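You operate a simulated robot arm through the tools that you are given. There is no shell and no other tool. Be economical: measure what you need, move in short steps, check, and stop when the job is done.

You run a simulated robot arm. Do the job below in one go: nothing can be reset, and whatever is moved stays where it is left.

TASK
Test the orange relay at its printed volts and put it back.
Fine: in and out of the socket only with the switch off; it ends off; test no other.
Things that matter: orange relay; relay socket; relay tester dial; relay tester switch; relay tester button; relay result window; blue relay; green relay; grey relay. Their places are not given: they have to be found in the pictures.

The check looks at the end state, three seconds after you hand in, the way a careful person would. Anything else that was tipped, shoved, dropped, spilled or broken makes it a failure.

THE ROBOT
A 7-joint arm with a two-finger parallel gripper, fixed in place. Base frame: the origin is at the foot of the arm, x ahead of it, y to its left, z up; the work surface is at about z = 0.004. Readings come in m, degrees, newtons and seconds.
With the tool pointing down near the work surface it reaches from about 0.24 to 0.62 m from the base axis. Its first joint turns from -66.0 to 66.0 degrees. Payload 2.6 kg.
The tool frame sits at the grasp point between the pads (the TCP): z along the fingers, y along the line on which they close. The tips reach 0.03 m beyond it. Largest opening 0.094 m; finger width 0.028, thickness 0.01; the body of the gripper, 0.05 by 0.096 m, starts 0.055 m behind the TCP.
Orientation is that of the tool frame in the base frame, as a unit quaternion [x, y, z, w]. With the fingers straight down and closing along the base's y, the tool's x points along the base's -x, its y along +y and its z along -z.

THE INTERFACE
- The arm moves only by the tool drive_tool. Its argument "moves" is text: rows parted by semicolons, each of 6 numbers parted by spaces: the shift along the tool's x, y, z in units of 20 mm (1.0 is 20 mm), then the turn, a rotation vector about the tool's x, y, z in units of 6 degrees (1.0 is 6 degrees). In form: tx ty tz wx wy wz; .... A call has 1 to 8 rows; each row shifts and turns the commanded pose from where the row before left it, along the tool's axes as they then stand. "jaw" is the gripper command, from -1 (shut) to 1 (fully open), values between in proportion, set as the call begins (left out, the last holds). A call with a number of a shift or a turn outside -1 to 1 is refused whole. A row lasts 0.2 s, in which the tool goes at most 0.05 m and 8.6 degrees; a call with a longer step from one row to the next is refused whole, and so is a gripper value outside its range. Where a pose cannot be reached the arm comes as near as it can. A force on the tool above 40 N (or 10 N above the force at the start of the call, whichever is more), or a blocked arm, ends the call early, and 0.2 s more pass. The fingers move at their own pace (about 0.072 m/s each) and stop on an object; they squeeze with about 29 N. The grip force told is the motor's: it shows also when the fingers shut on nothing. Time passes only in rows, and 0.2 s behind the last, so rows that do not move let the fingers close. It gives the time, the measured TCP pose, the force on the tool (base axes), the opening and the grip force at its end, in the units of the frame above (readings bear some noise), and new pictures: "views" is both (left out), scene, wrist or none.
- Cameras (640 x 400 px; columns grow to the right, rows downward): "scene" is fixed at [0.0428, 0.431, 0.5715]; the picture's right is [-0.74, -0.67, 0.00], its down [-0.33, 0.37, -0.87] and it looks along [0.58, -0.64, -0.49] (base axes); focal length 366 px, centre (320, 200). "wrist" rides on the gripper at [-0.037, 0, -0.058] in the tool frame; the picture's right is [0.00, -1.00, 0.00], its down [0.97, 0.00, -0.24] and it looks along [0.24, 0.00, 0.97] (tool axes); focal length 218 px, centre (320, 200).
- locate(camera, pixels): for up to 12 pixels [column, row] of the newest picture of that camera ("zoom" is the newest enlarged one), the place [x, y, z] in the base frame of the surface seen there, good to about 0.003 m. It takes no simulated time.
- enlarge(camera, box): a new picture of the part [left, top, right, bottom] of that camera's present view, enlarged. It takes no simulated time.
- finish_job(): hands the job in; it is judged then, once.

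Go step by step. Measure first, check grasps and placings, and put right what went wrong. The budget is 80 turns and 120 pictures, counting those below and the enlarged ones. Unless the task says otherwise, let go and move clear before handing in, and close with one line.

The tools are called after "Request:" by a JSON object that holds its "name" and its "arguments". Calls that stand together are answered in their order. drive_tool: Moves the arm, as the interface text tells. Its arguments: {"type":"object","properties":{"moves":{"type":"string"},"jaw":{"type":"number"},"views":{"type":"string","enum":["both","scene","wrist","none"]}},"required":["moves"]} The other tools are called the same way: locate (camera, pixels) gives the place of the surface under pixels of a picture; enlarge (camera, box) takes an enlarged picture of a part of a camera's view; finish_job () hands the job in.

At the start:

```text
clock: 0.0
tool_pos: [0.3526, 0.1061, 0.3304]
ee_rot: [0.0, 1.0, 0.0, 0.0]
ft_force: [0.6, -0.6, 0.8]
finger_gap: 0.094
grip_force: 0.0
```

scene: 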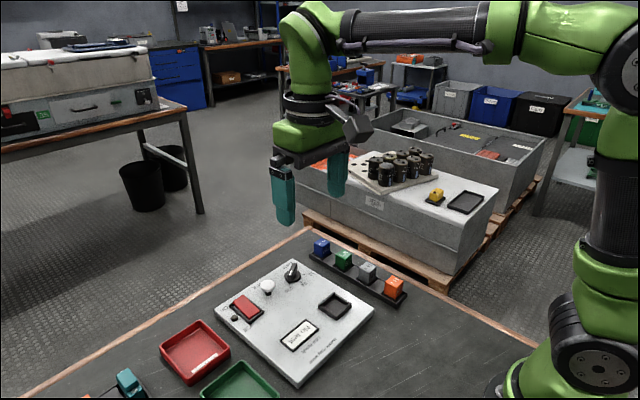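
wrist: 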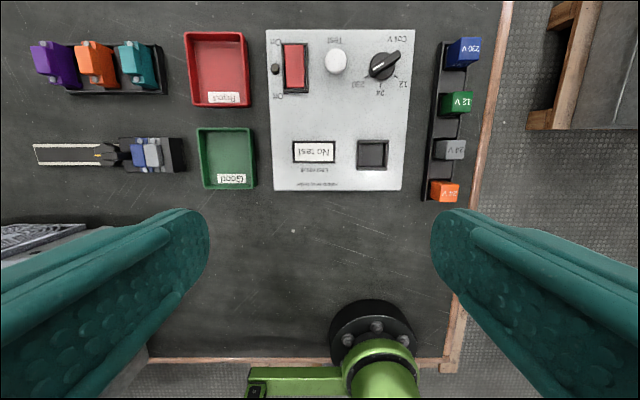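

The wrist picture shows the tester panel (265-415, 30-190) and the relay rack at the right, with the orange relay at (445,190). I'll enlarge both for the printed text and the dial marks.

Request:
{"name": "enlarge", "arguments": {"camera": "wrist", "box": [260, 20, 500, 210]}}

Request:
{"name": "enlarge", "arguments": {"camera": "scene", "box": [200, 230, 420, 390]}}

Request:
{"name": "locate", "arguments": {"camera": "wrist", "pixels": [[445, 188], [445, 195], [372, 155], [384, 66], [336, 61], [294, 50], [294, 85], [314, 152], [460, 52], [450, 148], [432, 120], [290, 180]]}}

```text
2.11 times, centred on (380, 115) of wrist
```

zoom: 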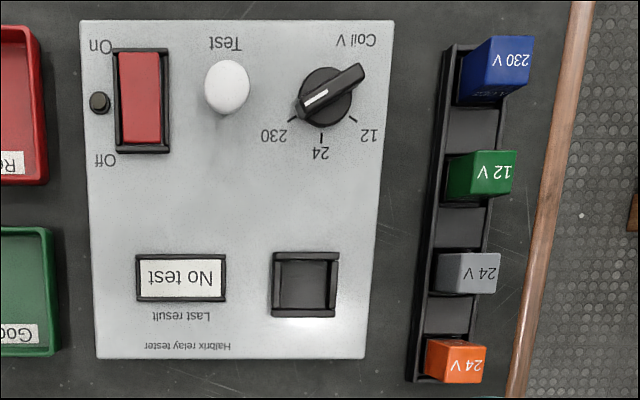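

```text
2.50 times, centred on (310, 310) of scene
```

zoom: 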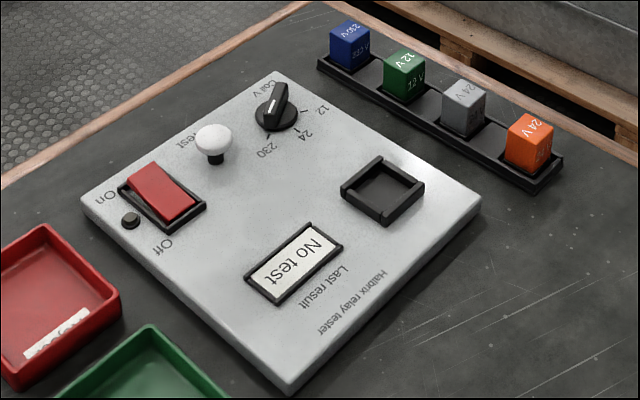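

```text
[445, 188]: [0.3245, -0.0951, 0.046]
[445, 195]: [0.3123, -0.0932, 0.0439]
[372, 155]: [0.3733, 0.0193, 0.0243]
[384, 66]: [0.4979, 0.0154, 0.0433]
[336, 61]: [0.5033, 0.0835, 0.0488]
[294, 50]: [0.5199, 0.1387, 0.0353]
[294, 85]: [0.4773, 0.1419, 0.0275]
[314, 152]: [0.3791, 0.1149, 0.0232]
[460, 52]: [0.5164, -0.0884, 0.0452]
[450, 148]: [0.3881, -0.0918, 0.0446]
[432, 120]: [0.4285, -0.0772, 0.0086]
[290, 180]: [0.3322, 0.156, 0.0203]
```

The orange relay is marked 24 V. The dial's white mark points at 230, the switch looks off, and the window reads "No test". I'll go above the orange relay for a closer look.

Request:
{"name": "drive_tool", "arguments": {"moves": "0.2 -1 0.6 0 0 0;0.2 -1 0.6 0 0 0;0.2 -1 0.6 0 0 0;0.2 -1 0.6 0 0 0;0.2 -1 0.6 0 0 0;0.2 -1 0.6 0 0 0;0.2 -1 0.6 0 0 0;0.2 -1 0.6 0 0 0", "views": "none"}}

Request:
{"name": "drive_tool", "arguments": {"moves": "0 -1 0.8 0 0 0;0 -1 0.8 0 0 0;0 0 0 0 0 0", "views": "wrist"}}

```text
clock: 1.8
tool_pos: [0.3224, -0.0534, 0.2322]
ee_rot: [0.0, 1.0, 0.0, 0.0]
ft_force: [-0.5, -0.3, 0.6]
finger_gap: 0.0938
grip_force: 0.1
```

```text
clock: 2.6
tool_pos: [0.3197, -0.0952, 0.2016]
ee_rot: [0.0, 1.0, -0.001, 0.0]
ft_force: [-0.4, -1.2, -0.1]
finger_gap: 0.094
grip_force: 0.1
```

wrist: 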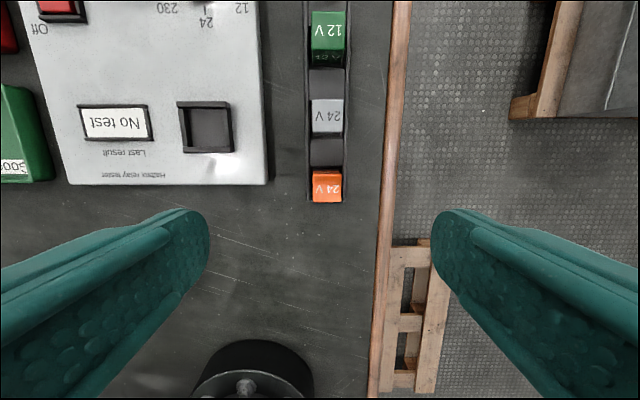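

Request:
{"name": "enlarge", "arguments": {"camera": "wrist", "box": [170, 80, 362, 210]}}

Request:
{"name": "locate", "arguments": {"camera": "wrist", "pixels": [[315, 174], [340, 174], [315, 199], [340, 199], [310, 190], [344, 190], [327, 150], [183, 106], [230, 106], [187, 150], [231, 150], [209, 128]]}}

```text
3.08 times, centred on (266, 145) of wrist
```

zoom: 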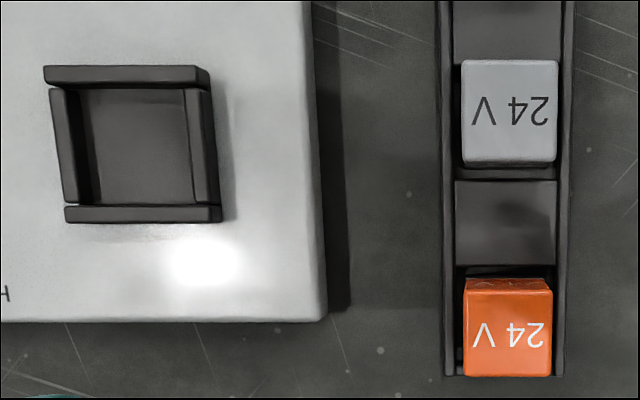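

```text
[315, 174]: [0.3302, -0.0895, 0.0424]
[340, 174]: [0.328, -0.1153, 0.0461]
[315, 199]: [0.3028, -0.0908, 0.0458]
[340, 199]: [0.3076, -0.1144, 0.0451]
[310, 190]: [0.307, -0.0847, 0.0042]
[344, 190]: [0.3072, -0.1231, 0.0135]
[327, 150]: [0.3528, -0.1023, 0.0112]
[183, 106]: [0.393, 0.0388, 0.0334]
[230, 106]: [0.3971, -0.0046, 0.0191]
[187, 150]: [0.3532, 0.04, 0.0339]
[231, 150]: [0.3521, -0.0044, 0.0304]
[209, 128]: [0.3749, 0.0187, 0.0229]
```

The orange relay centre is about (0.316, -0.102), top z 0.0455, about 28 mm wide. The socket's inner centre is about (0.375, 0.0185), with its rim at 0.033. I'll set the dial first, so I'm moving above it for a look.

Request:
{"name": "drive_tool", "arguments": {"moves": "-1 0.7 0 0 0 0;-1 0.7 0 0 0 0;-1 0.7 0 0 0 0;-1 0.7 0 0 0 0;-1 0.7 0 0 0 0;-1 0.7 0 0 0 0;-1 0.7 0 0 0 0;-1 0.7 0 0 0 0", "views": "none"}}

Request:
{"name": "drive_tool", "arguments": {"moves": "-0.7 0 1 0 0 0;0 0 1 0 0 0;0 0 0 0 0 0", "views": "wrist"}}

Request:
{"name": "enlarge", "arguments": {"camera": "wrist", "box": [160, 80, 400, 230]}}

```text
clock: 4.4
tool_pos: [0.4801, 0.0164, 0.1994]
ee_rot: [-0.001, 1.0, 0.0, 0.0]
ft_force: [1.1, -0.4, -0.4]
finger_gap: 0.0939
grip_force: 0.1
```

```text
clock: 5.2
tool_pos: [0.4942, 0.0192, 0.1608]
ee_rot: [0.001, 1.0, 0.0, 0.0]
ft_force: [0.2, -0.3, 0.3]
finger_gap: 0.0941
grip_force: 0.3
```

wrist: 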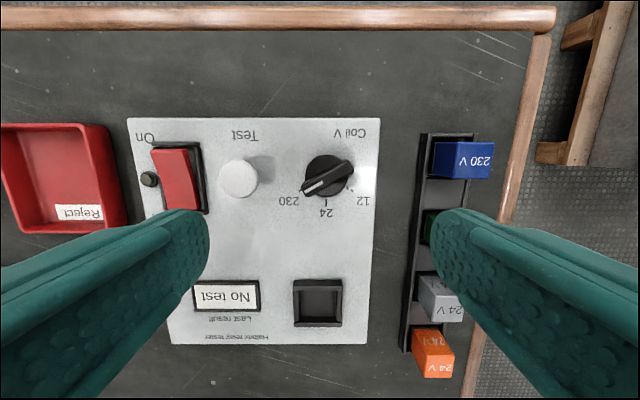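

```text
2.67 times, centred on (280, 155) of wrist
```

zoom: 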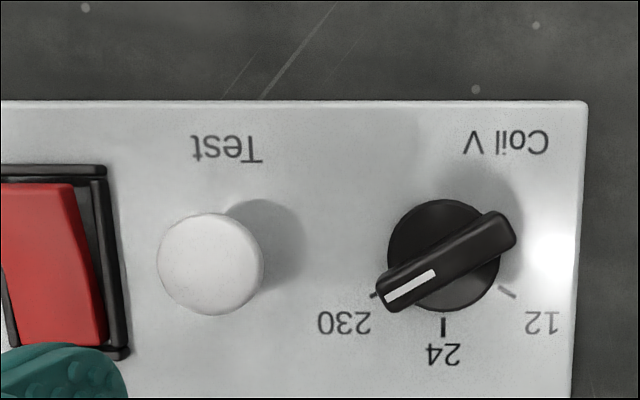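

The bar sits 60° off the 24 mark, with its white end at 230. I'll measure the bar, the button and the switch.

Request:
{"name": "locate", "arguments": {"camera": "zoom", "pixels": [[446, 262], [395, 296], [500, 226], [420, 225], [478, 285], [211, 262], [45, 200], [80, 330], [105, 170], [115, 350], [300, 150], [540, 350]]}}

Request:
{"name": "locate", "arguments": {"camera": "wrist", "pixels": [[170, 160], [180, 205], [155, 150], [190, 150], [318, 300], [240, 178]]}}

Request:
{"name": "enlarge", "arguments": {"camera": "scene", "box": [220, 250, 340, 330]}}

```text
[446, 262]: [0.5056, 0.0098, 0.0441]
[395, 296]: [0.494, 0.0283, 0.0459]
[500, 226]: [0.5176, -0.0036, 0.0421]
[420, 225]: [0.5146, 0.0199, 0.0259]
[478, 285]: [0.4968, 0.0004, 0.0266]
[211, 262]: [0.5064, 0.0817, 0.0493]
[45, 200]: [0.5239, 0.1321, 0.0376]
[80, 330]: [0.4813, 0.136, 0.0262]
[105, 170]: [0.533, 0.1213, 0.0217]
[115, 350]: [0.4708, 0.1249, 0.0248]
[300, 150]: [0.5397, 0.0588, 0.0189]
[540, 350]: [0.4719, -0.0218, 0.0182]
```

```text
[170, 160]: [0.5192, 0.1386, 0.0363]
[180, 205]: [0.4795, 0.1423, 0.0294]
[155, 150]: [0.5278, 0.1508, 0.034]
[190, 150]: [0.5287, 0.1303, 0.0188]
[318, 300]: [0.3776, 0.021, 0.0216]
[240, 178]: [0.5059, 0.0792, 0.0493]
```

```text
5.00 times, centred on (280, 290) of scene
```

zoom: 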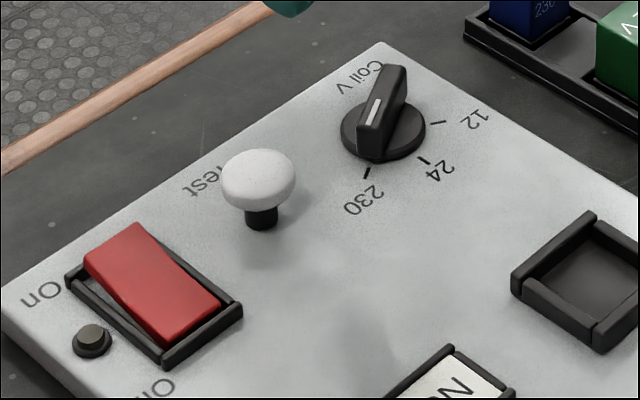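

The switch is off: its On end is raised and the lamp is dark. The dial axis is at about (0.5055, 0.0115), with the bar top at 0.045. I'll align over it, turn the tool 60° about its z, and part-close the jaw.

Request:
{"name": "drive_tool", "arguments": {"moves": "-0.575 -0.375 0 0 0 0;0 0 0 0 0 1;0 0 0 0 0 1;0 0 0 0 0 1;0 0 0 0 0 1;0 0 0 0 0 1;0 0 0 0 0 1;0 0 0 0 0 1", "jaw": -0.05, "views": "none"}}

Request:
{"name": "drive_tool", "arguments": {"moves": "0 0 0 0 0 1;0 0 0 0 0 1;0 0 0 0 0 1;0 0 1 0 0 0;0 0 1 0 0 0;0 0 0 0 0 0", "views": "both"}}

```text
clock: 7.0
tool_pos: [0.5051, 0.0112, 0.1597]
ee_rot: [0.358, 0.934, 0.0, 0.0]
ft_force: [-0.4, -0.6, -0.5]
finger_gap: 0.0449
grip_force: 0.1
```

```text
clock: 8.4
tool_pos: [0.5061, 0.0095, 0.1212]
ee_rot: [0.5, 0.866, 0.0, 0.0]
ft_force: [0.8, 0.4, 0.2]
finger_gap: 0.0449
grip_force: 0.1
```

scene: 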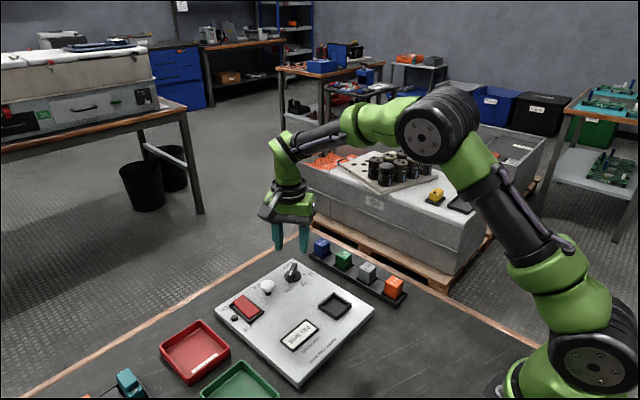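
wrist: 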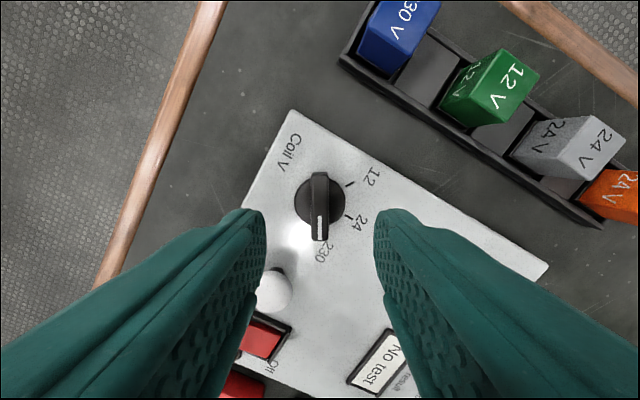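

The bar is vertical at column 320 and centred between the fingers. I'll go down to z≈0.060 and close.

Request:
{"name": "drive_tool", "arguments": {"moves": "0 0 1 0 0 0;0 0 1 0 0 0;0 0 1 0 0 0;0 0 0 0 0 0", "views": "none"}}

Request:
{"name": "drive_tool", "arguments": {"moves": "0 0 0 0 0 0;0 0 0 0 0 0;0 0 0 0 0 0", "jaw": -1, "views": "wrist"}}

```text
clock: 9.4
tool_pos: [0.507, 0.0103, 0.0608]
ee_rot: [0.5, 0.866, -0.001, 0.0]
ft_force: [0.3, -0.6, -0.1]
finger_gap: 0.0446
grip_force: 0.1
```

```text
clock: 10.2
tool_pos: [0.5063, 0.0097, 0.0605]
ee_rot: [0.5, 0.866, -0.001, 0.0]
ft_force: [-7.7, -2.6, 2.5]
finger_gap: 0.0121
grip_force: 45.2
```

wrist: 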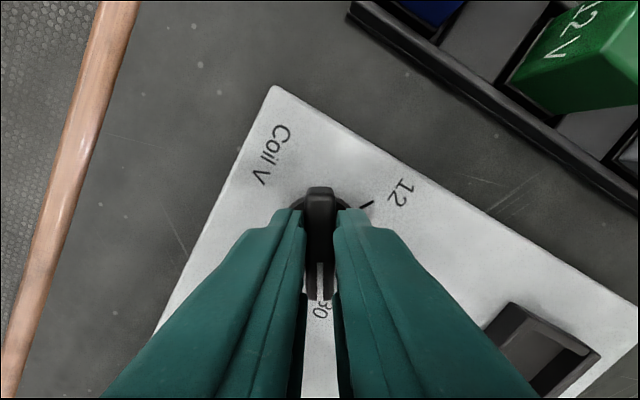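

The bar is gripped with a 12 mm gap. I'll turn back 60° (counter-clockwise from above).

Request:
{"name": "drive_tool", "arguments": {"moves": "0 -0.04 0 0 0 0;0 0 0 0 0 -1;0 0 0 0 0 -1;0 0 0 0 0 -1;0 0 0 0 0 -1;0 0 0 0 0 -1", "views": "none"}}

Request:
{"name": "drive_tool", "arguments": {"moves": "0 0 0 0 0 -1;0 0 0 0 0 -1;0 0 0 0 0 -1;0 0 0 0 0 -1;0 0 0 0 0 -1;0 0 0 0 0 0", "views": "wrist"}}

```text
clock: 11.8
tool_pos: [0.5077, 0.0105, 0.0619]
ee_rot: [0.256, 0.967, 0.002, 0.002]
ft_force: [4.3, 0.7, -1.3]
finger_gap: 0.012
grip_force: 45.3
stopped in row 6: the force on the tool passed its limit (the readings are from after the stop); the commanded pose is now the measured one
```

```text
clock: 13.2
tool_pos: [0.5071, 0.0115, 0.0616]
ee_rot: [-0.005, 1.0, 0.001, 0.003]
ft_force: [13.2, 8.9, -12.6]
finger_gap: 0.0117
grip_force: 45.0
```

wrist: 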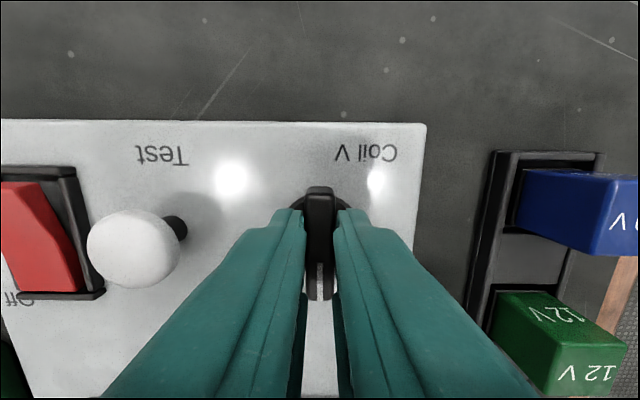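

The tool is now at 0° yaw with the bar turned along with it. I'll open, lift and check the dial.

Request:
{"name": "drive_tool", "arguments": {"moves": "0 0 0 0 0 0;0 0 0 0 0 0;0 0 -1 0 0 0;0 0 -1 0 0 0;0 0 -1 0 0 0;0 0 -1 0 0 0;0 0 -1 0 0 0;0 0 0 0 0 0", "jaw": 0, "views": "wrist"}}

Request:
{"name": "enlarge", "arguments": {"camera": "wrist", "box": [160, 80, 400, 230]}}

```text
clock: 15.0
tool_pos: [0.5078, 0.0107, 0.1624]
ee_rot: [-0.004, 1.0, 0.0, 0.003]
ft_force: [0.4, -0.8, 0.5]
finger_gap: 0.0471
grip_force: 0.1
```

wrist: 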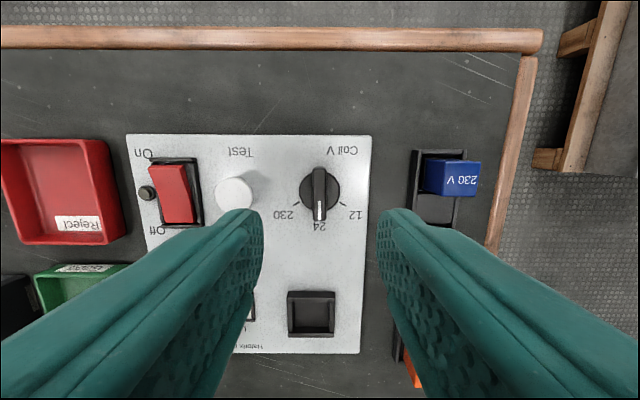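

```text
2.67 times, centred on (280, 155) of wrist
```

zoom: 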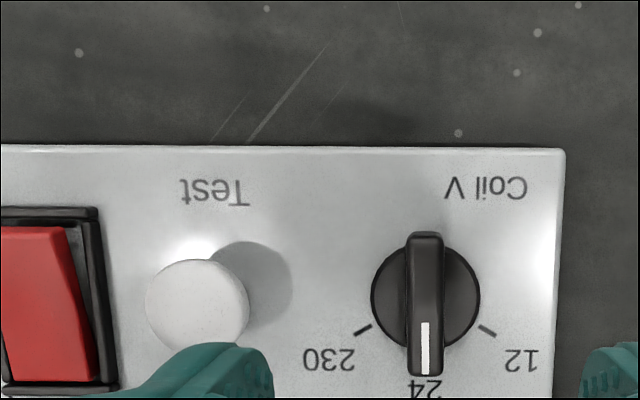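

The dial now points at 24. Next I'll go above the orange relay.

Request:
{"name": "drive_tool", "arguments": {"moves": "0.96 -0.565 0 0 0 0;0.96 -0.565 0 0 0 0;0.96 -0.565 0 0 0 0;0.96 -0.565 0 0 0 0;0.96 -0.565 0 0 0 0;0.96 -0.565 0 0 0 0;0.96 -0.565 0 0 0 0;0.96 -0.565 0 0 0 0", "jaw": 0.2, "views": "none"}}

Request:
{"name": "drive_tool", "arguments": {"moves": "0.96 -0.565 0 0 0 0;0.96 -0.565 0 0 0 0;0 0 1 0 0 0;0 0 1 0 0 0;0 0 0 0 0 0", "views": "wrist"}}

```text
clock: 16.8
tool_pos: [0.3525, -0.082, 0.16]
ee_rot: [-0.004, 1.0, -0.001, 0.002]
ft_force: [-0.7, -0.4, -0.7]
finger_gap: 0.0564
grip_force: 0.1
```

```text
clock: 18.0
tool_pos: [0.3163, -0.1029, 0.1192]
ee_rot: [-0.003, 1.0, 0.0, 0.002]
ft_force: [-0.3, -0.6, -1.2]
finger_gap: 0.0564
grip_force: 0.0
```

wrist: 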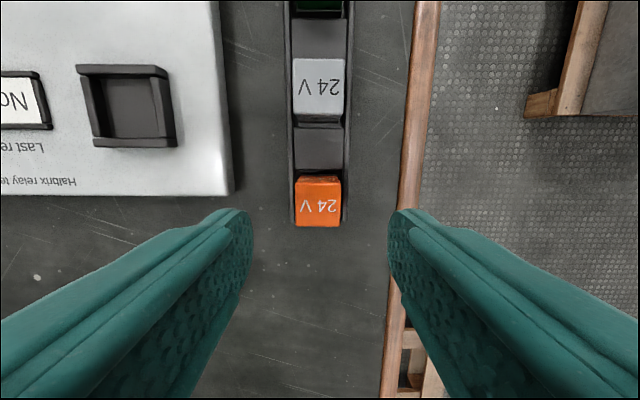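

The relay is well centred at (318,204), about 1.5 mm off. I'll adjust, go down to z≈0.059 and grip it.

Request:
{"name": "drive_tool", "arguments": {"moves": "-0.07 0.06 1 0 0 0;0 0 1 0 0 0;0 0 1 0 0 0;0 0 0 0 0 0", "views": "both"}}

Request:
{"name": "enlarge", "arguments": {"camera": "scene", "box": [340, 220, 460, 320]}}

```text
clock: 19.0
tool_pos: [0.3162, -0.1024, 0.0601]
ee_rot: [-0.003, 1.0, 0.001, 0.003]
ft_force: [0.7, 0.2, -0.4]
finger_gap: 0.0564
grip_force: 0.1
```

scene: 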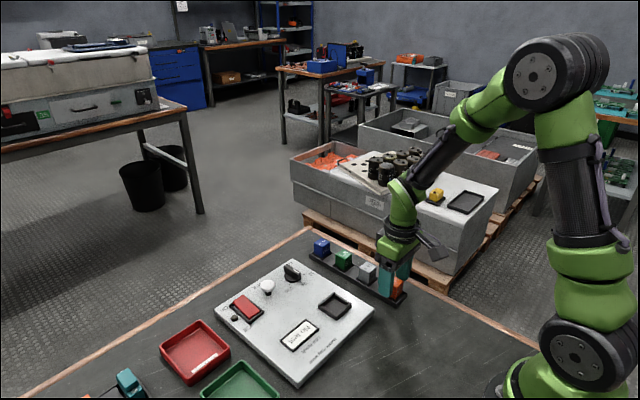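
wrist: 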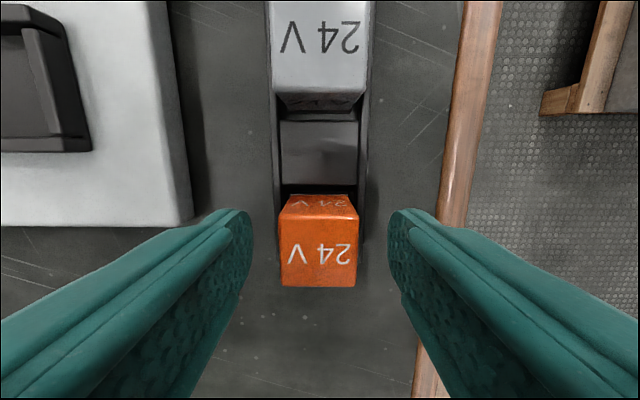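

```text
4.00 times, centred on (400, 270) of scene
```

zoom: 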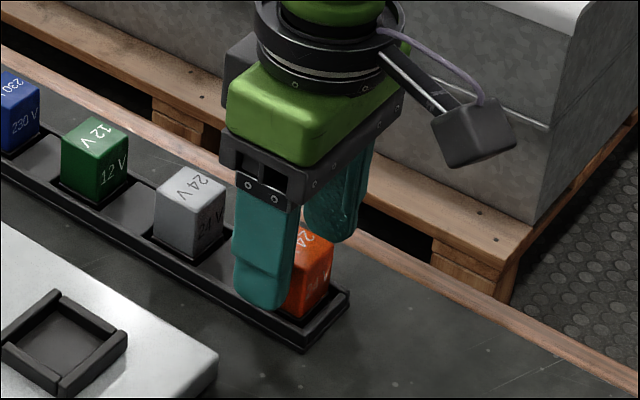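

The relay is centred between the pads, so I'll close.

Request:
{"name": "drive_tool", "arguments": {"moves": "0 0 0 0 0 0;0 0 0 0 0 0;0 0 0 0 0 0", "jaw": -1, "views": "none"}}

Request:
{"name": "drive_tool", "arguments": {"moves": "0 0 -0.5 0 0 0;0 0 -1 0 0 0;0 0 -1 0 0 0;0 0 -1 0 0 0;0 0 0 0 0 0", "views": "both"}}

```text
clock: 19.8
tool_pos: [0.3161, -0.1019, 0.0604]
ee_rot: [-0.003, 1.0, 0.001, 0.003]
ft_force: [-0.1, 0.0, -0.1]
finger_gap: 0.0292
grip_force: 28.9
```

```text
clock: 21.0
tool_pos: [0.3159, -0.1018, 0.1286]
ee_rot: [-0.003, 1.0, -0.001, 0.002]
ft_force: [-0.2, 0.4, -0.1]
finger_gap: 0.0001
grip_force: 29.3
```

scene: 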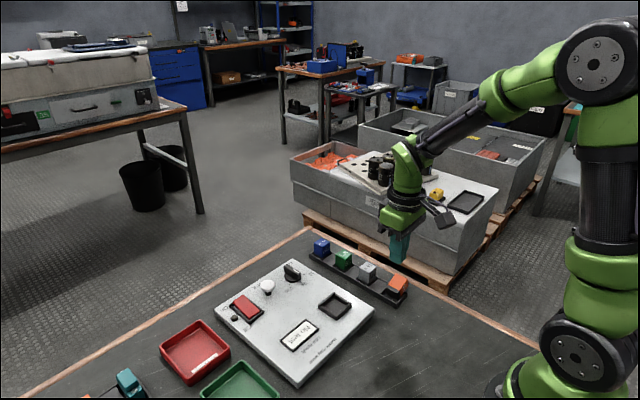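
wrist: 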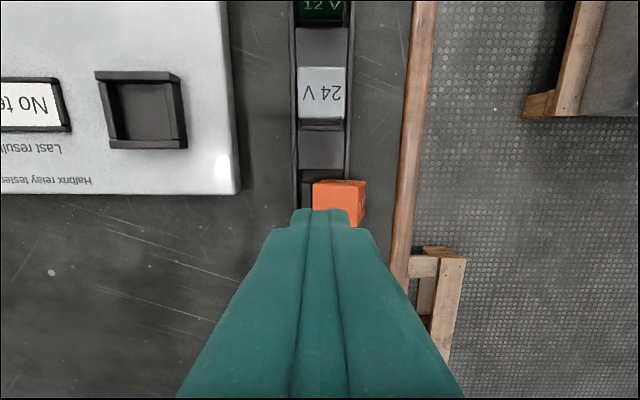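

The relay slipped out during the lift: the gap is 0, and it sits shifted and tilted on the rack at (340,200). I'll move aside and look.

Request:
{"name": "drive_tool", "arguments": {"moves": "0 0 -1 0 0 0;0.5 0 -1 0 0 0;0.5 0 0 0 0 0;0 0 0 0 0 0;0 0 0 0 0 0", "jaw": 0.6, "views": "wrist"}}

Request:
{"name": "enlarge", "arguments": {"camera": "wrist", "box": [270, 100, 390, 200]}}

Request:
{"name": "enlarge", "arguments": {"camera": "scene", "box": [360, 250, 430, 315]}}

```text
clock: 22.2
tool_pos: [0.2972, -0.1036, 0.1695]
ee_rot: [-0.004, 1.0, 0.0, 0.003]
ft_force: [-0.1, 0.0, -0.6]
finger_gap: 0.0753
grip_force: 0.0
```

wrist: 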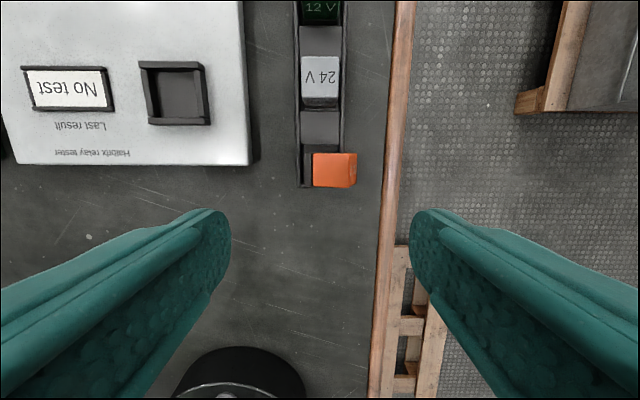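

```text
4.00 times, centred on (330, 150) of wrist
```

zoom: 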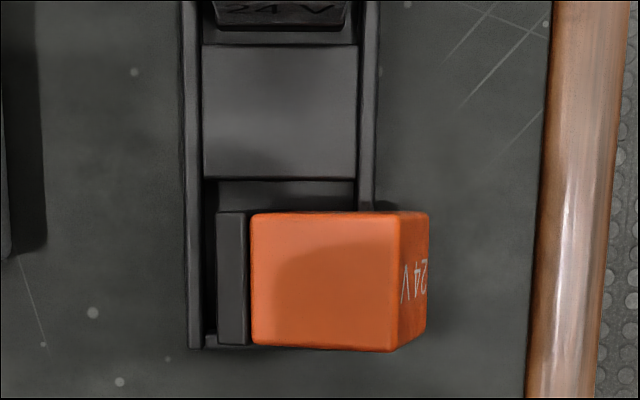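

```text
6.15 times, centred on (395, 282) of scene
```

zoom: 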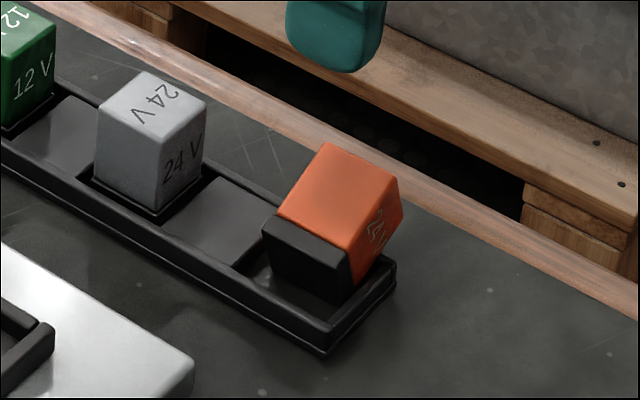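

The relay has tipped onto its side: its printed top faces -y (slightly up), with its black base in the slot on the +y side. I'll measure its faces to plan a tilted regrasp.

Request:
{"name": "locate", "arguments": {"camera": "zoom", "pixels": [[322, 150], [395, 182], [352, 245], [284, 213], [336, 198], [395, 220], [362, 275], [270, 228], [345, 260], [340, 295], [270, 255], [305, 255]]}}

Request:
{"name": "locate", "arguments": {"camera": "wrist", "pixels": [[314, 155], [346, 155], [314, 185], [346, 186], [330, 170], [354, 156], [354, 183], [308, 155], [308, 183], [305, 150], [343, 130], [300, 175]]}}

```text
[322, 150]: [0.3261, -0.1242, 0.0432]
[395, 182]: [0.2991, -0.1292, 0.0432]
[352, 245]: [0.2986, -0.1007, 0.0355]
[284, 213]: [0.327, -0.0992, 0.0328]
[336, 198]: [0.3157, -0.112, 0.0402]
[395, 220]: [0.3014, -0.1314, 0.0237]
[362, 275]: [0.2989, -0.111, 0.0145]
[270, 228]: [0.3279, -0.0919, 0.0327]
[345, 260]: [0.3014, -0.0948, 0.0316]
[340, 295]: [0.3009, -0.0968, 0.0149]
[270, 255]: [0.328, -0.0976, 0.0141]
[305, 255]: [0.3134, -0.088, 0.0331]
```

```text
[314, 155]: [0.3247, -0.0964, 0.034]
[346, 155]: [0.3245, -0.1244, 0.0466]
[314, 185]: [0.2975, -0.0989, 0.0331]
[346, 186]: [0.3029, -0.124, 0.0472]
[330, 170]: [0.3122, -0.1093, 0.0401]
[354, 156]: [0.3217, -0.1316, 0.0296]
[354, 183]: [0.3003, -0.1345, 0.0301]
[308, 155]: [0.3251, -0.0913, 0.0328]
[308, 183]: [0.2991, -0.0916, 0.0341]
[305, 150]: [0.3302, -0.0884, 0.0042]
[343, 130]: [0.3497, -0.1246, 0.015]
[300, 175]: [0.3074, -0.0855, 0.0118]
```

Its side slopes about 26° with the axis toward -y, and the cap centre is near (0.313, -0.117, 0.0275). I'll regrasp across x with the tool tilted 20° toward -y, then rotate it upright. First comes the yaw of 90°.

Request:
{"name": "drive_tool", "arguments": {"moves": "-0.78 -0.63 0 0 0 0;0 -0.64 0 0 0 0;0 0 0 0 0 1;0 0 0 0 0 1;0 0 0 0 0 1;0 0 0 0 0 1;0 0 0 0 0 1;0 0 0 0 0 1", "jaw": 0.06, "views": "none"}}

Request:
{"name": "drive_tool", "arguments": {"moves": "0 0 0 0 0 1;0 0 0 0 0 1;0 0 0 0 0 1;0 0 0 0 0 1;0 0 0 0 0 1;0 0 0 0 0 1;0 0 0 0 0 1;0 0 0 0 0 1", "views": "none"}}

Request:
{"name": "drive_tool", "arguments": {"moves": "0 0 0 0 0 1;0 0 0 0 0.83 0;0 0 0 0 0.83 0;0 0 0 0 0.83 0;0 0 0 0 0.84 0;0 0 0 0 0 0", "views": "both"}}

```text
clock: 24.0
tool_pos: [0.311, -0.1277, 0.1682]
ee_rot: [0.307, 0.952, 0.001, 0.001]
ft_force: [-1.1, -0.1, 0.2]
finger_gap: 0.0501
grip_force: 0.1
```

```text
clock: 25.8
tool_pos: [0.3118, -0.1265, 0.1696]
ee_rot: [0.668, 0.744, 0.002, 0.002]
ft_force: [-0.2, 0.8, 0.0]
finger_gap: 0.0498
grip_force: 0.0
```

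```text
clock: 27.2
tool_pos: [0.3121, -0.1279, 0.169]
ee_rot: [0.693, 0.7, 0.124, -0.122]
ft_force: [0.8, -0.1, -0.4]
finger_gap: 0.0499
grip_force: 0.0
```

scene: 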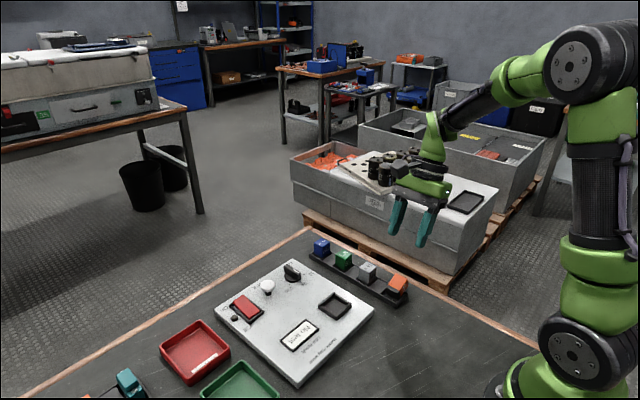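
wrist: 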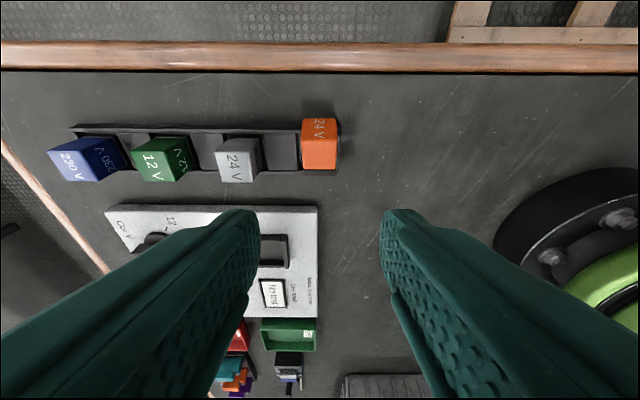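

The tilt is 20° as planned. I'll align along the approach line, go part way down and check.

Request:
{"name": "drive_tool", "arguments": {"moves": "-0.945 0.035 0 0 0 0;-0.945 0 0 0 0 0;0 0 1 0 0 0;0 0 1 0 0 0;0 0 1 0 0 0;0 0 0 0 0 0", "views": "both"}}

```text
clock: 28.6
tool_pos: [0.3121, -0.1431, 0.0991]
ee_rot: [0.694, 0.699, 0.125, -0.122]
ft_force: [0.2, 0.5, 0.2]
finger_gap: 0.0499
grip_force: 0.1
```

scene: 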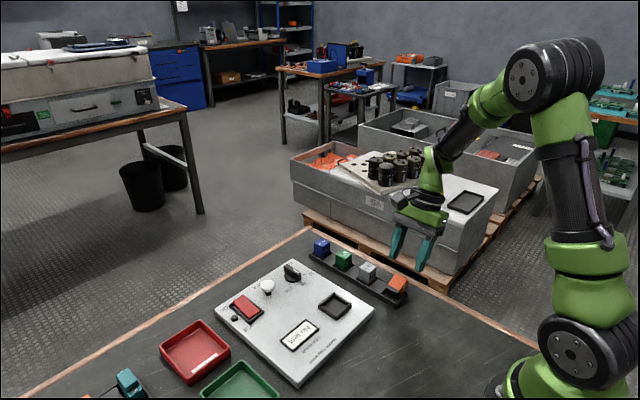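
wrist: 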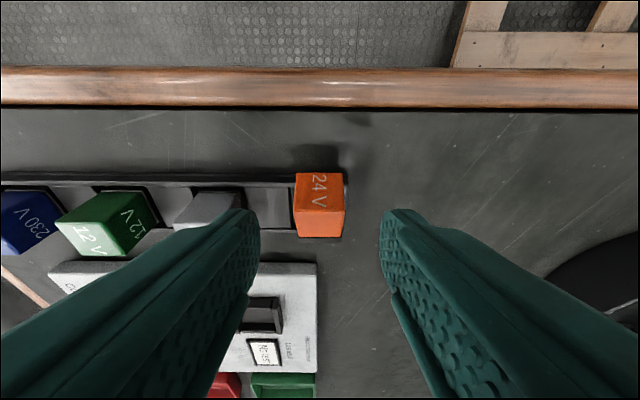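

The relay is centred at column 319. I'll descend the remaining 54 mm.

Request:
{"name": "drive_tool", "arguments": {"moves": "0 0 0.9 0 0 0;0 0 0.9 0 0 0;0 0 0.9 0 0 0;0 0 0 0 0 0", "views": "both"}}

Request:
{"name": "enlarge", "arguments": {"camera": "scene", "box": [345, 220, 445, 315]}}

```text
clock: 29.6
tool_pos: [0.3125, -0.1242, 0.0499]
ee_rot: [0.693, 0.699, 0.124, -0.123]
ft_force: [-1.0, 1.0, -0.6]
finger_gap: 0.0497
grip_force: 0.1
```

scene: 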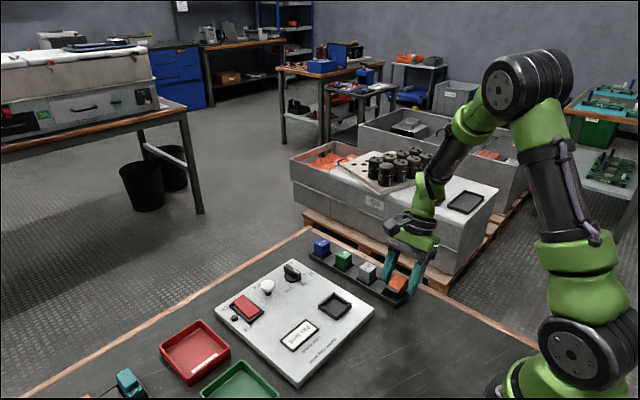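
wrist: 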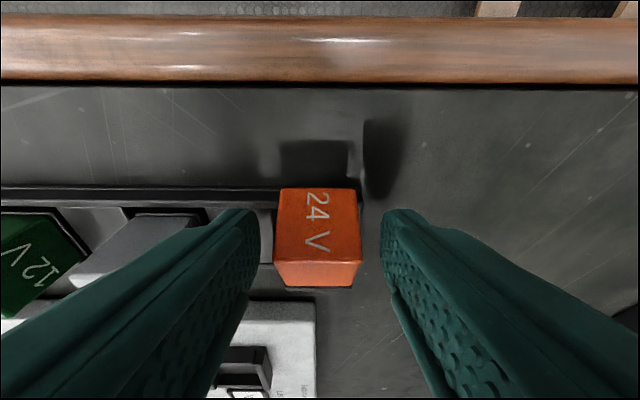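

```text
4.21 times, centred on (395, 268) of scene
```

zoom: 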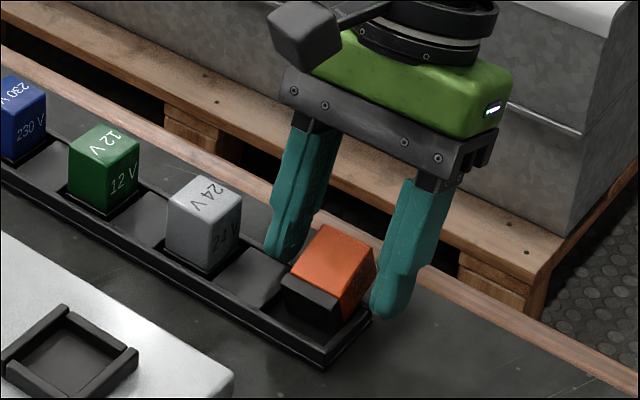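

The fingers straddle the cap. I'll close, wait, then lift slowly a little and check the grip.

Request:
{"name": "drive_tool", "arguments": {"moves": "0 0 0.06 0 0 0;0 0 0 0 0 0;0 0 0 0 0 0;0 0 0 0 0 0", "jaw": -1, "views": "none"}}

Request:
{"name": "drive_tool", "arguments": {"moves": "0.05 0 -0.2 0 0 0;0.05 0 -0.2 0 0 0;0.05 0 -0.2 0 0 0;0 0 0 0 0 0", "views": "both"}}

Request:
{"name": "enlarge", "arguments": {"camera": "scene", "box": [345, 220, 445, 315]}}

```text
clock: 30.6
tool_pos: [0.3129, -0.1232, 0.0499]
ee_rot: [0.694, 0.699, 0.124, -0.121]
ft_force: [-0.5, -1.2, 9.5]
finger_gap: 0.0291
grip_force: 29.4
```

```text
clock: 31.6
tool_pos: [0.3137, -0.1249, 0.0621]
ee_rot: [0.693, 0.699, 0.124, -0.121]
ft_force: [0.8, 0.5, -1.0]
finger_gap: 0.0293
grip_force: 28.7
```

scene: 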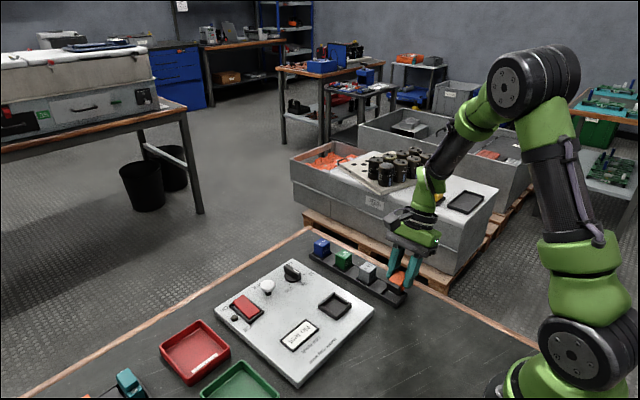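
wrist: 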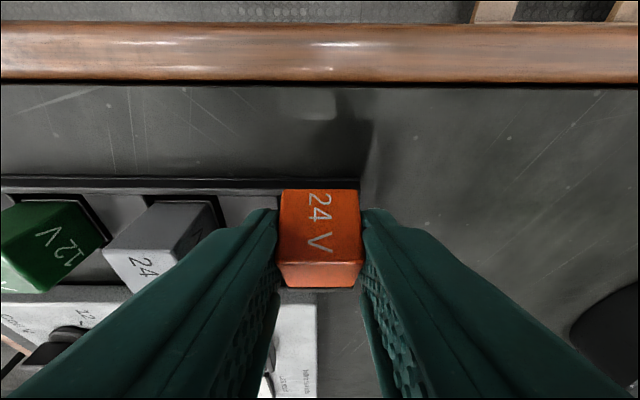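

```text
4.21 times, centred on (395, 268) of scene
```

zoom: 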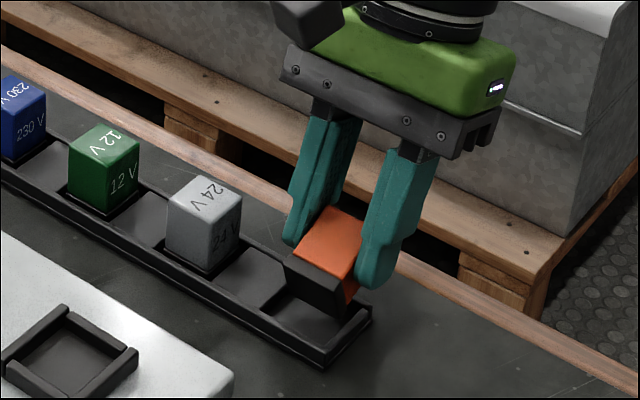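

It's held. I'll lift it about 60 mm straight up, gently.

Request:
{"name": "drive_tool", "arguments": {"moves": "0.17 0 -0.47 0 0 0;0.17 0 -0.47 0 0 0;0.17 0 -0.47 0 0 0;0.17 0 -0.47 0 0 0;0.17 0 -0.47 0 0 0;0.17 0 -0.47 0 0 0;0 0 0 0 0 0", "views": "none"}}

Request:
{"name": "drive_tool", "arguments": {"moves": "0 0 0 0 -0.8 0;0 0 0 0 -0.8 0;0 0 0 0 -0.8 0;0 0 0 0 -0.8 0;0 0 0 0 -0.8 0;0 0 0 0 -0.8 0;0 0 0 0 -0.8 0;0 0 0 0 -0.8 0", "views": "none"}}

Request:
{"name": "drive_tool", "arguments": {"moves": "0 0 0 0 -0.8 0;0 0 0 0 -0.8 0;0 0 0 0 -0.8 0;0 0 0 0 -0.8 0;0 0 0 0 -0.8 0;0 0 0 0 -0.3 0;0 0 0 0 0 0", "views": "both"}}

Request:
{"name": "enlarge", "arguments": {"camera": "scene", "box": [345, 200, 445, 295]}}

```text
clock: 33.2
tool_pos: [0.313, -0.1254, 0.1208]
ee_rot: [0.694, 0.699, 0.124, -0.121]
ft_force: [-0.2, 0.4, -1.1]
finger_gap: 0.0294
grip_force: 29.4
```

```text
clock: 35.0
tool_pos: [0.3124, -0.1244, 0.1213]
ee_rot: [0.696, 0.7, -0.111, 0.117]
ft_force: [-0.6, 0.4, 0.4]
finger_gap: 0.0296
grip_force: 28.0
```

```text
clock: 36.6
tool_pos: [0.3146, -0.125, 0.1209]
ee_rot: [0.654, 0.656, -0.264, 0.268]
ft_force: [-0.2, -0.2, -0.8]
finger_gap: 0.0295
grip_force: 28.3
```

scene: 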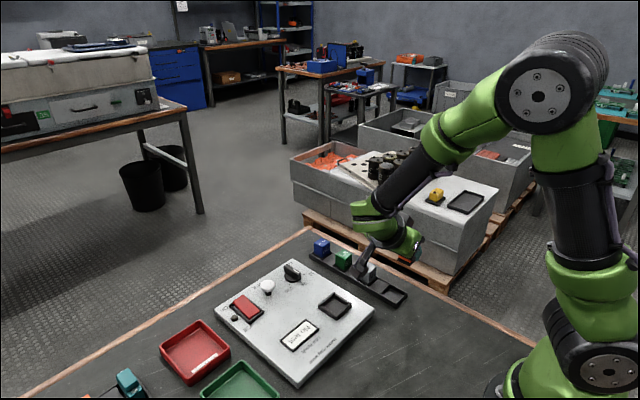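
wrist: 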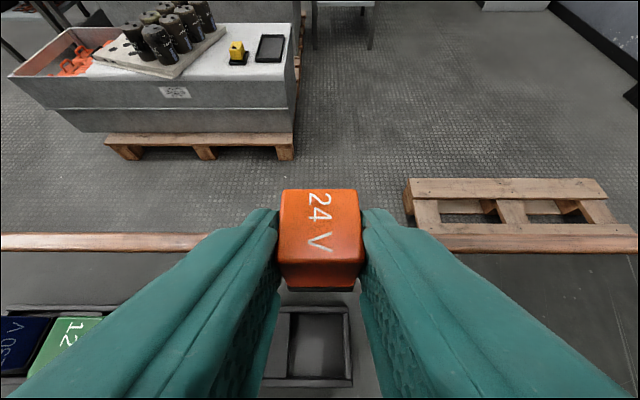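

```text
4.21 times, centred on (395, 248) of scene
```

zoom: 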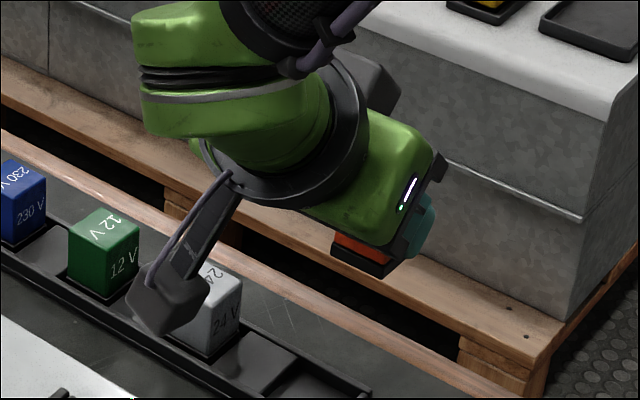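

It is upright in the grip. A bracket box on the hand now hangs low on the +y side at zoom (165,300), so I'll check its height and the rack slot.

Request:
{"name": "locate", "arguments": {"camera": "zoom", "pixels": [[165, 300], [160, 328], [195, 310], [140, 295], [360, 245], [365, 265], [300, 380], [220, 285]]}}

Request:
{"name": "locate", "arguments": {"camera": "wrist", "pixels": [[284, 192], [353, 192], [281, 260], [362, 262], [300, 280], [290, 315], [350, 310], [290, 378], [350, 380], [318, 345]]}}

Request:
{"name": "enlarge", "arguments": {"camera": "wrist", "box": [240, 170, 400, 390]}}

```text
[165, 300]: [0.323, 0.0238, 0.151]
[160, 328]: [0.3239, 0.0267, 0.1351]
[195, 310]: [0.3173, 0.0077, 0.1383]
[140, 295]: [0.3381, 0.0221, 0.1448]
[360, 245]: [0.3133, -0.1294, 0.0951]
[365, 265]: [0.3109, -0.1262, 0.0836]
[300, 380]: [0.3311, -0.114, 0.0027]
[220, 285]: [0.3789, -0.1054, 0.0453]
```

```text
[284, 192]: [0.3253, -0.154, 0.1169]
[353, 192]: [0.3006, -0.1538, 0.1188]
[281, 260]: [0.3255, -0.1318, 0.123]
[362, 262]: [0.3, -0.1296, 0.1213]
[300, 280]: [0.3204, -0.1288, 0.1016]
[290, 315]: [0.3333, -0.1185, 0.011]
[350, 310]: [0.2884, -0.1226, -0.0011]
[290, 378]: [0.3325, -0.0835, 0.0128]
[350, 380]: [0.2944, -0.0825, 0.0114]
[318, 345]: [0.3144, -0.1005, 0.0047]
```

```text
1.82 times, centred on (320, 280) of wrist
```

zoom: 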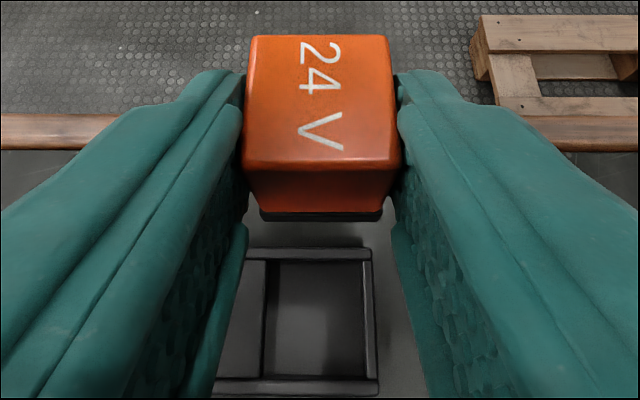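

The relay top still leans a few degrees, and the bracket box bottom (0.135) will clear the panel. I'll rotate 3.6° more, shift over the slot and come down most of the way.

Request:
{"name": "drive_tool", "arguments": {"moves": "0 0 0 0 -0.6 0;0.68 0.09 -0.75 0 0 0;0.68 0.085 -0.75 0 0 0;0.51 0 0.46 0 0 0;0.51 0 0.46 0 0 0;0.51 0 0.46 0 0 0;0 0 0 0 0 0", "views": "both"}}

Request:
{"name": "enlarge", "arguments": {"camera": "wrist", "box": [240, 170, 400, 390]}}

Request:
{"name": "locate", "arguments": {"camera": "wrist", "pixels": [[286, 194], [351, 194], [283, 255], [358, 255], [318, 225], [290, 275], [350, 275], [320, 300], [320, 350]]}}

Request:
{"name": "enlarge", "arguments": {"camera": "scene", "box": [340, 230, 440, 325]}}

```text
clock: 38.2
tool_pos: [0.3161, -0.0865, 0.0784]
ee_rot: [0.646, 0.647, -0.285, 0.289]
ft_force: [-0.3, 0.2, -0.3]
finger_gap: 0.0294
grip_force: 28.8
```

scene: 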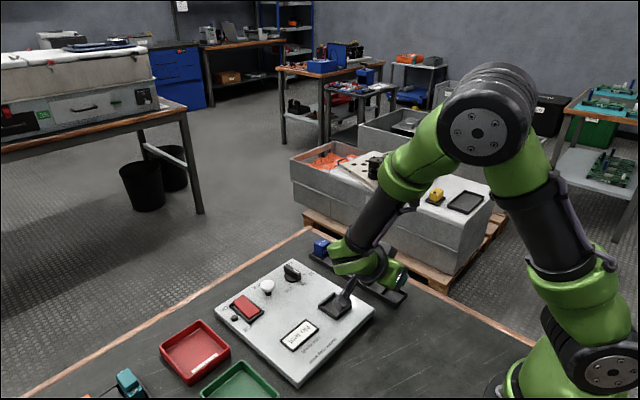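
wrist: 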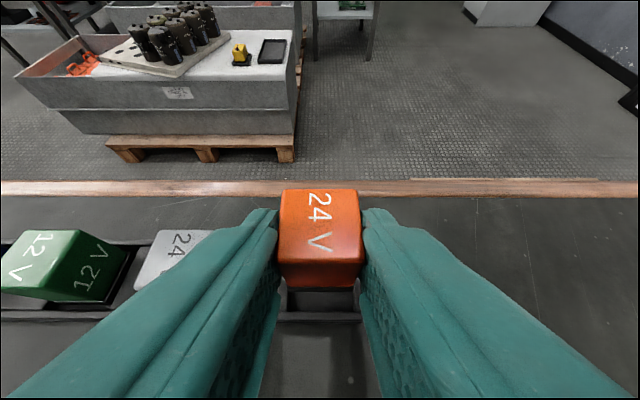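

```text
1.82 times, centred on (320, 280) of wrist
```

zoom: 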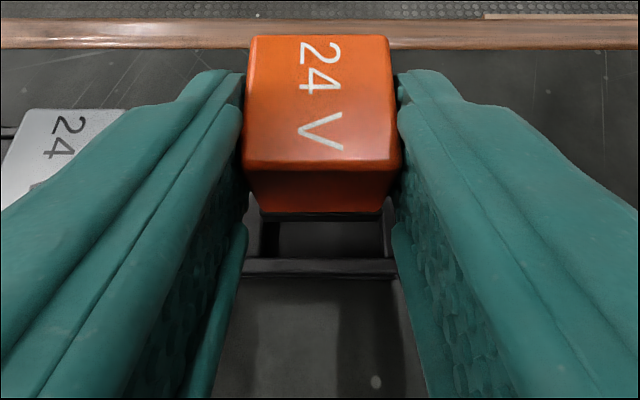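

```text
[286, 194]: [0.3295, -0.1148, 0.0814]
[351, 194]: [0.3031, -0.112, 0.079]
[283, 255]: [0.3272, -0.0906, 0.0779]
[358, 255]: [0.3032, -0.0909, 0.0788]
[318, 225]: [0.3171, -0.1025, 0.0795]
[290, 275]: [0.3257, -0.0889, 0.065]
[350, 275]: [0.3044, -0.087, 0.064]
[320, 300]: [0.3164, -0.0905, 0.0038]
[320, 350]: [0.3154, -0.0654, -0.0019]
```

```text
4.21 times, centred on (390, 278) of scene
```

zoom: 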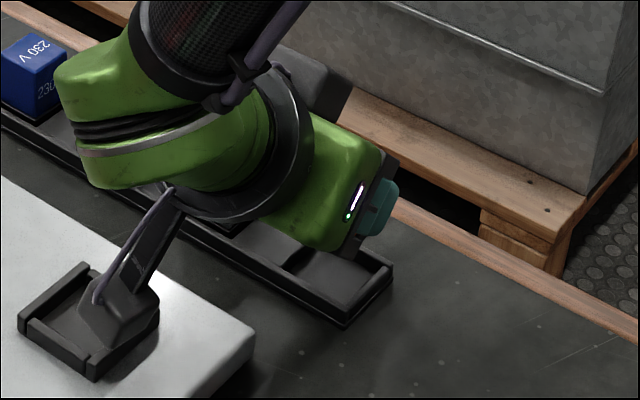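

The relay is over its slot at (0.316,-0.1025) with its top level. Before the last 33 mm I'll check the clearance of the wrist link and bracket.

Request:
{"name": "locate", "arguments": {"camera": "zoom", "pixels": [[90, 175], [130, 185], [170, 190], [220, 190], [240, 215], [290, 240], [340, 250], [80, 130], [105, 330], [120, 345], [90, 315], [150, 310]]}}

```text
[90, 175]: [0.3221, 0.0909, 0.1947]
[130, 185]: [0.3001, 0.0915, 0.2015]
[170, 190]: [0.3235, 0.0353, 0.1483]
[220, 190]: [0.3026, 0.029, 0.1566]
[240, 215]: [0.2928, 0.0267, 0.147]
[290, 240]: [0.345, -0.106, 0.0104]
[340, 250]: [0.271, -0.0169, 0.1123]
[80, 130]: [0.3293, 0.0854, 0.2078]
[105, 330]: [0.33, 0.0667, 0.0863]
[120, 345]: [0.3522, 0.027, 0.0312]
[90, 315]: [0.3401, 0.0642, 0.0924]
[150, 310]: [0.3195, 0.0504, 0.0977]
```

All clear, so I'm lowering 33 mm into the slot.

Request:
{"name": "drive_tool", "arguments": {"moves": "0.3 0 0.27 0 0 0;0.3 0 0.27 0 0 0;0.3 0 0.27 0 0 0;0.2 0 0.18 0 0 0;0.1 0 0.09 0 0 0;0 0 0 0 0 0", "views": "wrist"}}

Request:
{"name": "locate", "arguments": {"camera": "wrist", "pixels": [[286, 194], [351, 194], [283, 255], [358, 255], [318, 225]]}}

```text
clock: 39.6
tool_pos: [0.3163, -0.0844, 0.0473]
ee_rot: [0.645, 0.648, -0.283, 0.289]
ft_force: [0.4, 0.4, 0.2]
finger_gap: 0.0295
grip_force: 28.8
```

wrist: 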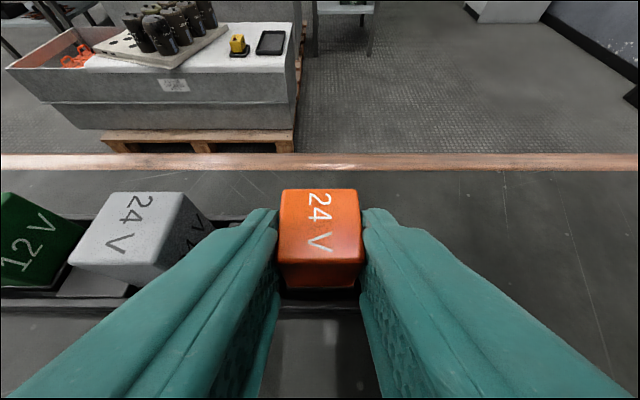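

```text
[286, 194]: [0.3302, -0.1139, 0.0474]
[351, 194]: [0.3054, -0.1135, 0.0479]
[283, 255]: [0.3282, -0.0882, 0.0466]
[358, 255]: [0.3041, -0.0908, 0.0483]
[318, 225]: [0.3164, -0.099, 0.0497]
```

The top is at ≈0.0475, about 2 mm above seated. I'll lower 2 mm more, watch the force, and open.

Request:
{"name": "drive_tool", "arguments": {"moves": "0.04 0 0.035 0 0 0;0.04 0 0.03 0 0 0;0 0 0 0 0 0", "views": "none"}}

Request:
{"name": "drive_tool", "arguments": {"moves": "0 0 0 0 0 0;0 0 0 0 0 0;0 0 0 0 0 0", "jaw": 0, "views": "wrist"}}

```text
clock: 40.4
tool_pos: [0.3151, -0.0843, 0.0464]
ee_rot: [0.646, 0.648, -0.284, 0.289]
ft_force: [-0.4, 0.3, -0.4]
finger_gap: 0.0293
grip_force: 30.0
```

```text
clock: 41.2
tool_pos: [0.3157, -0.083, 0.0453]
ee_rot: [0.645, 0.648, -0.284, 0.288]
ft_force: [-0.5, -0.6, -0.2]
finger_gap: 0.0468
grip_force: 0.1
```

wrist: 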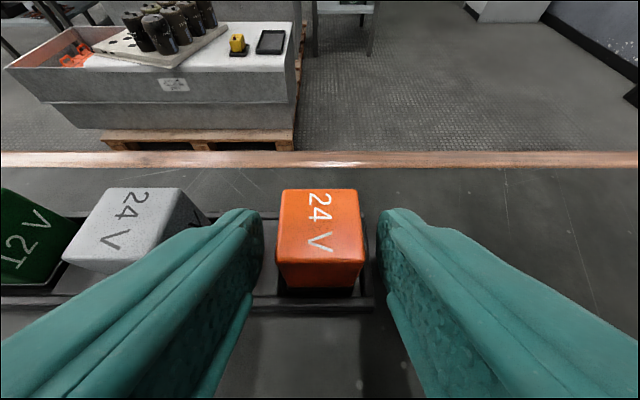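

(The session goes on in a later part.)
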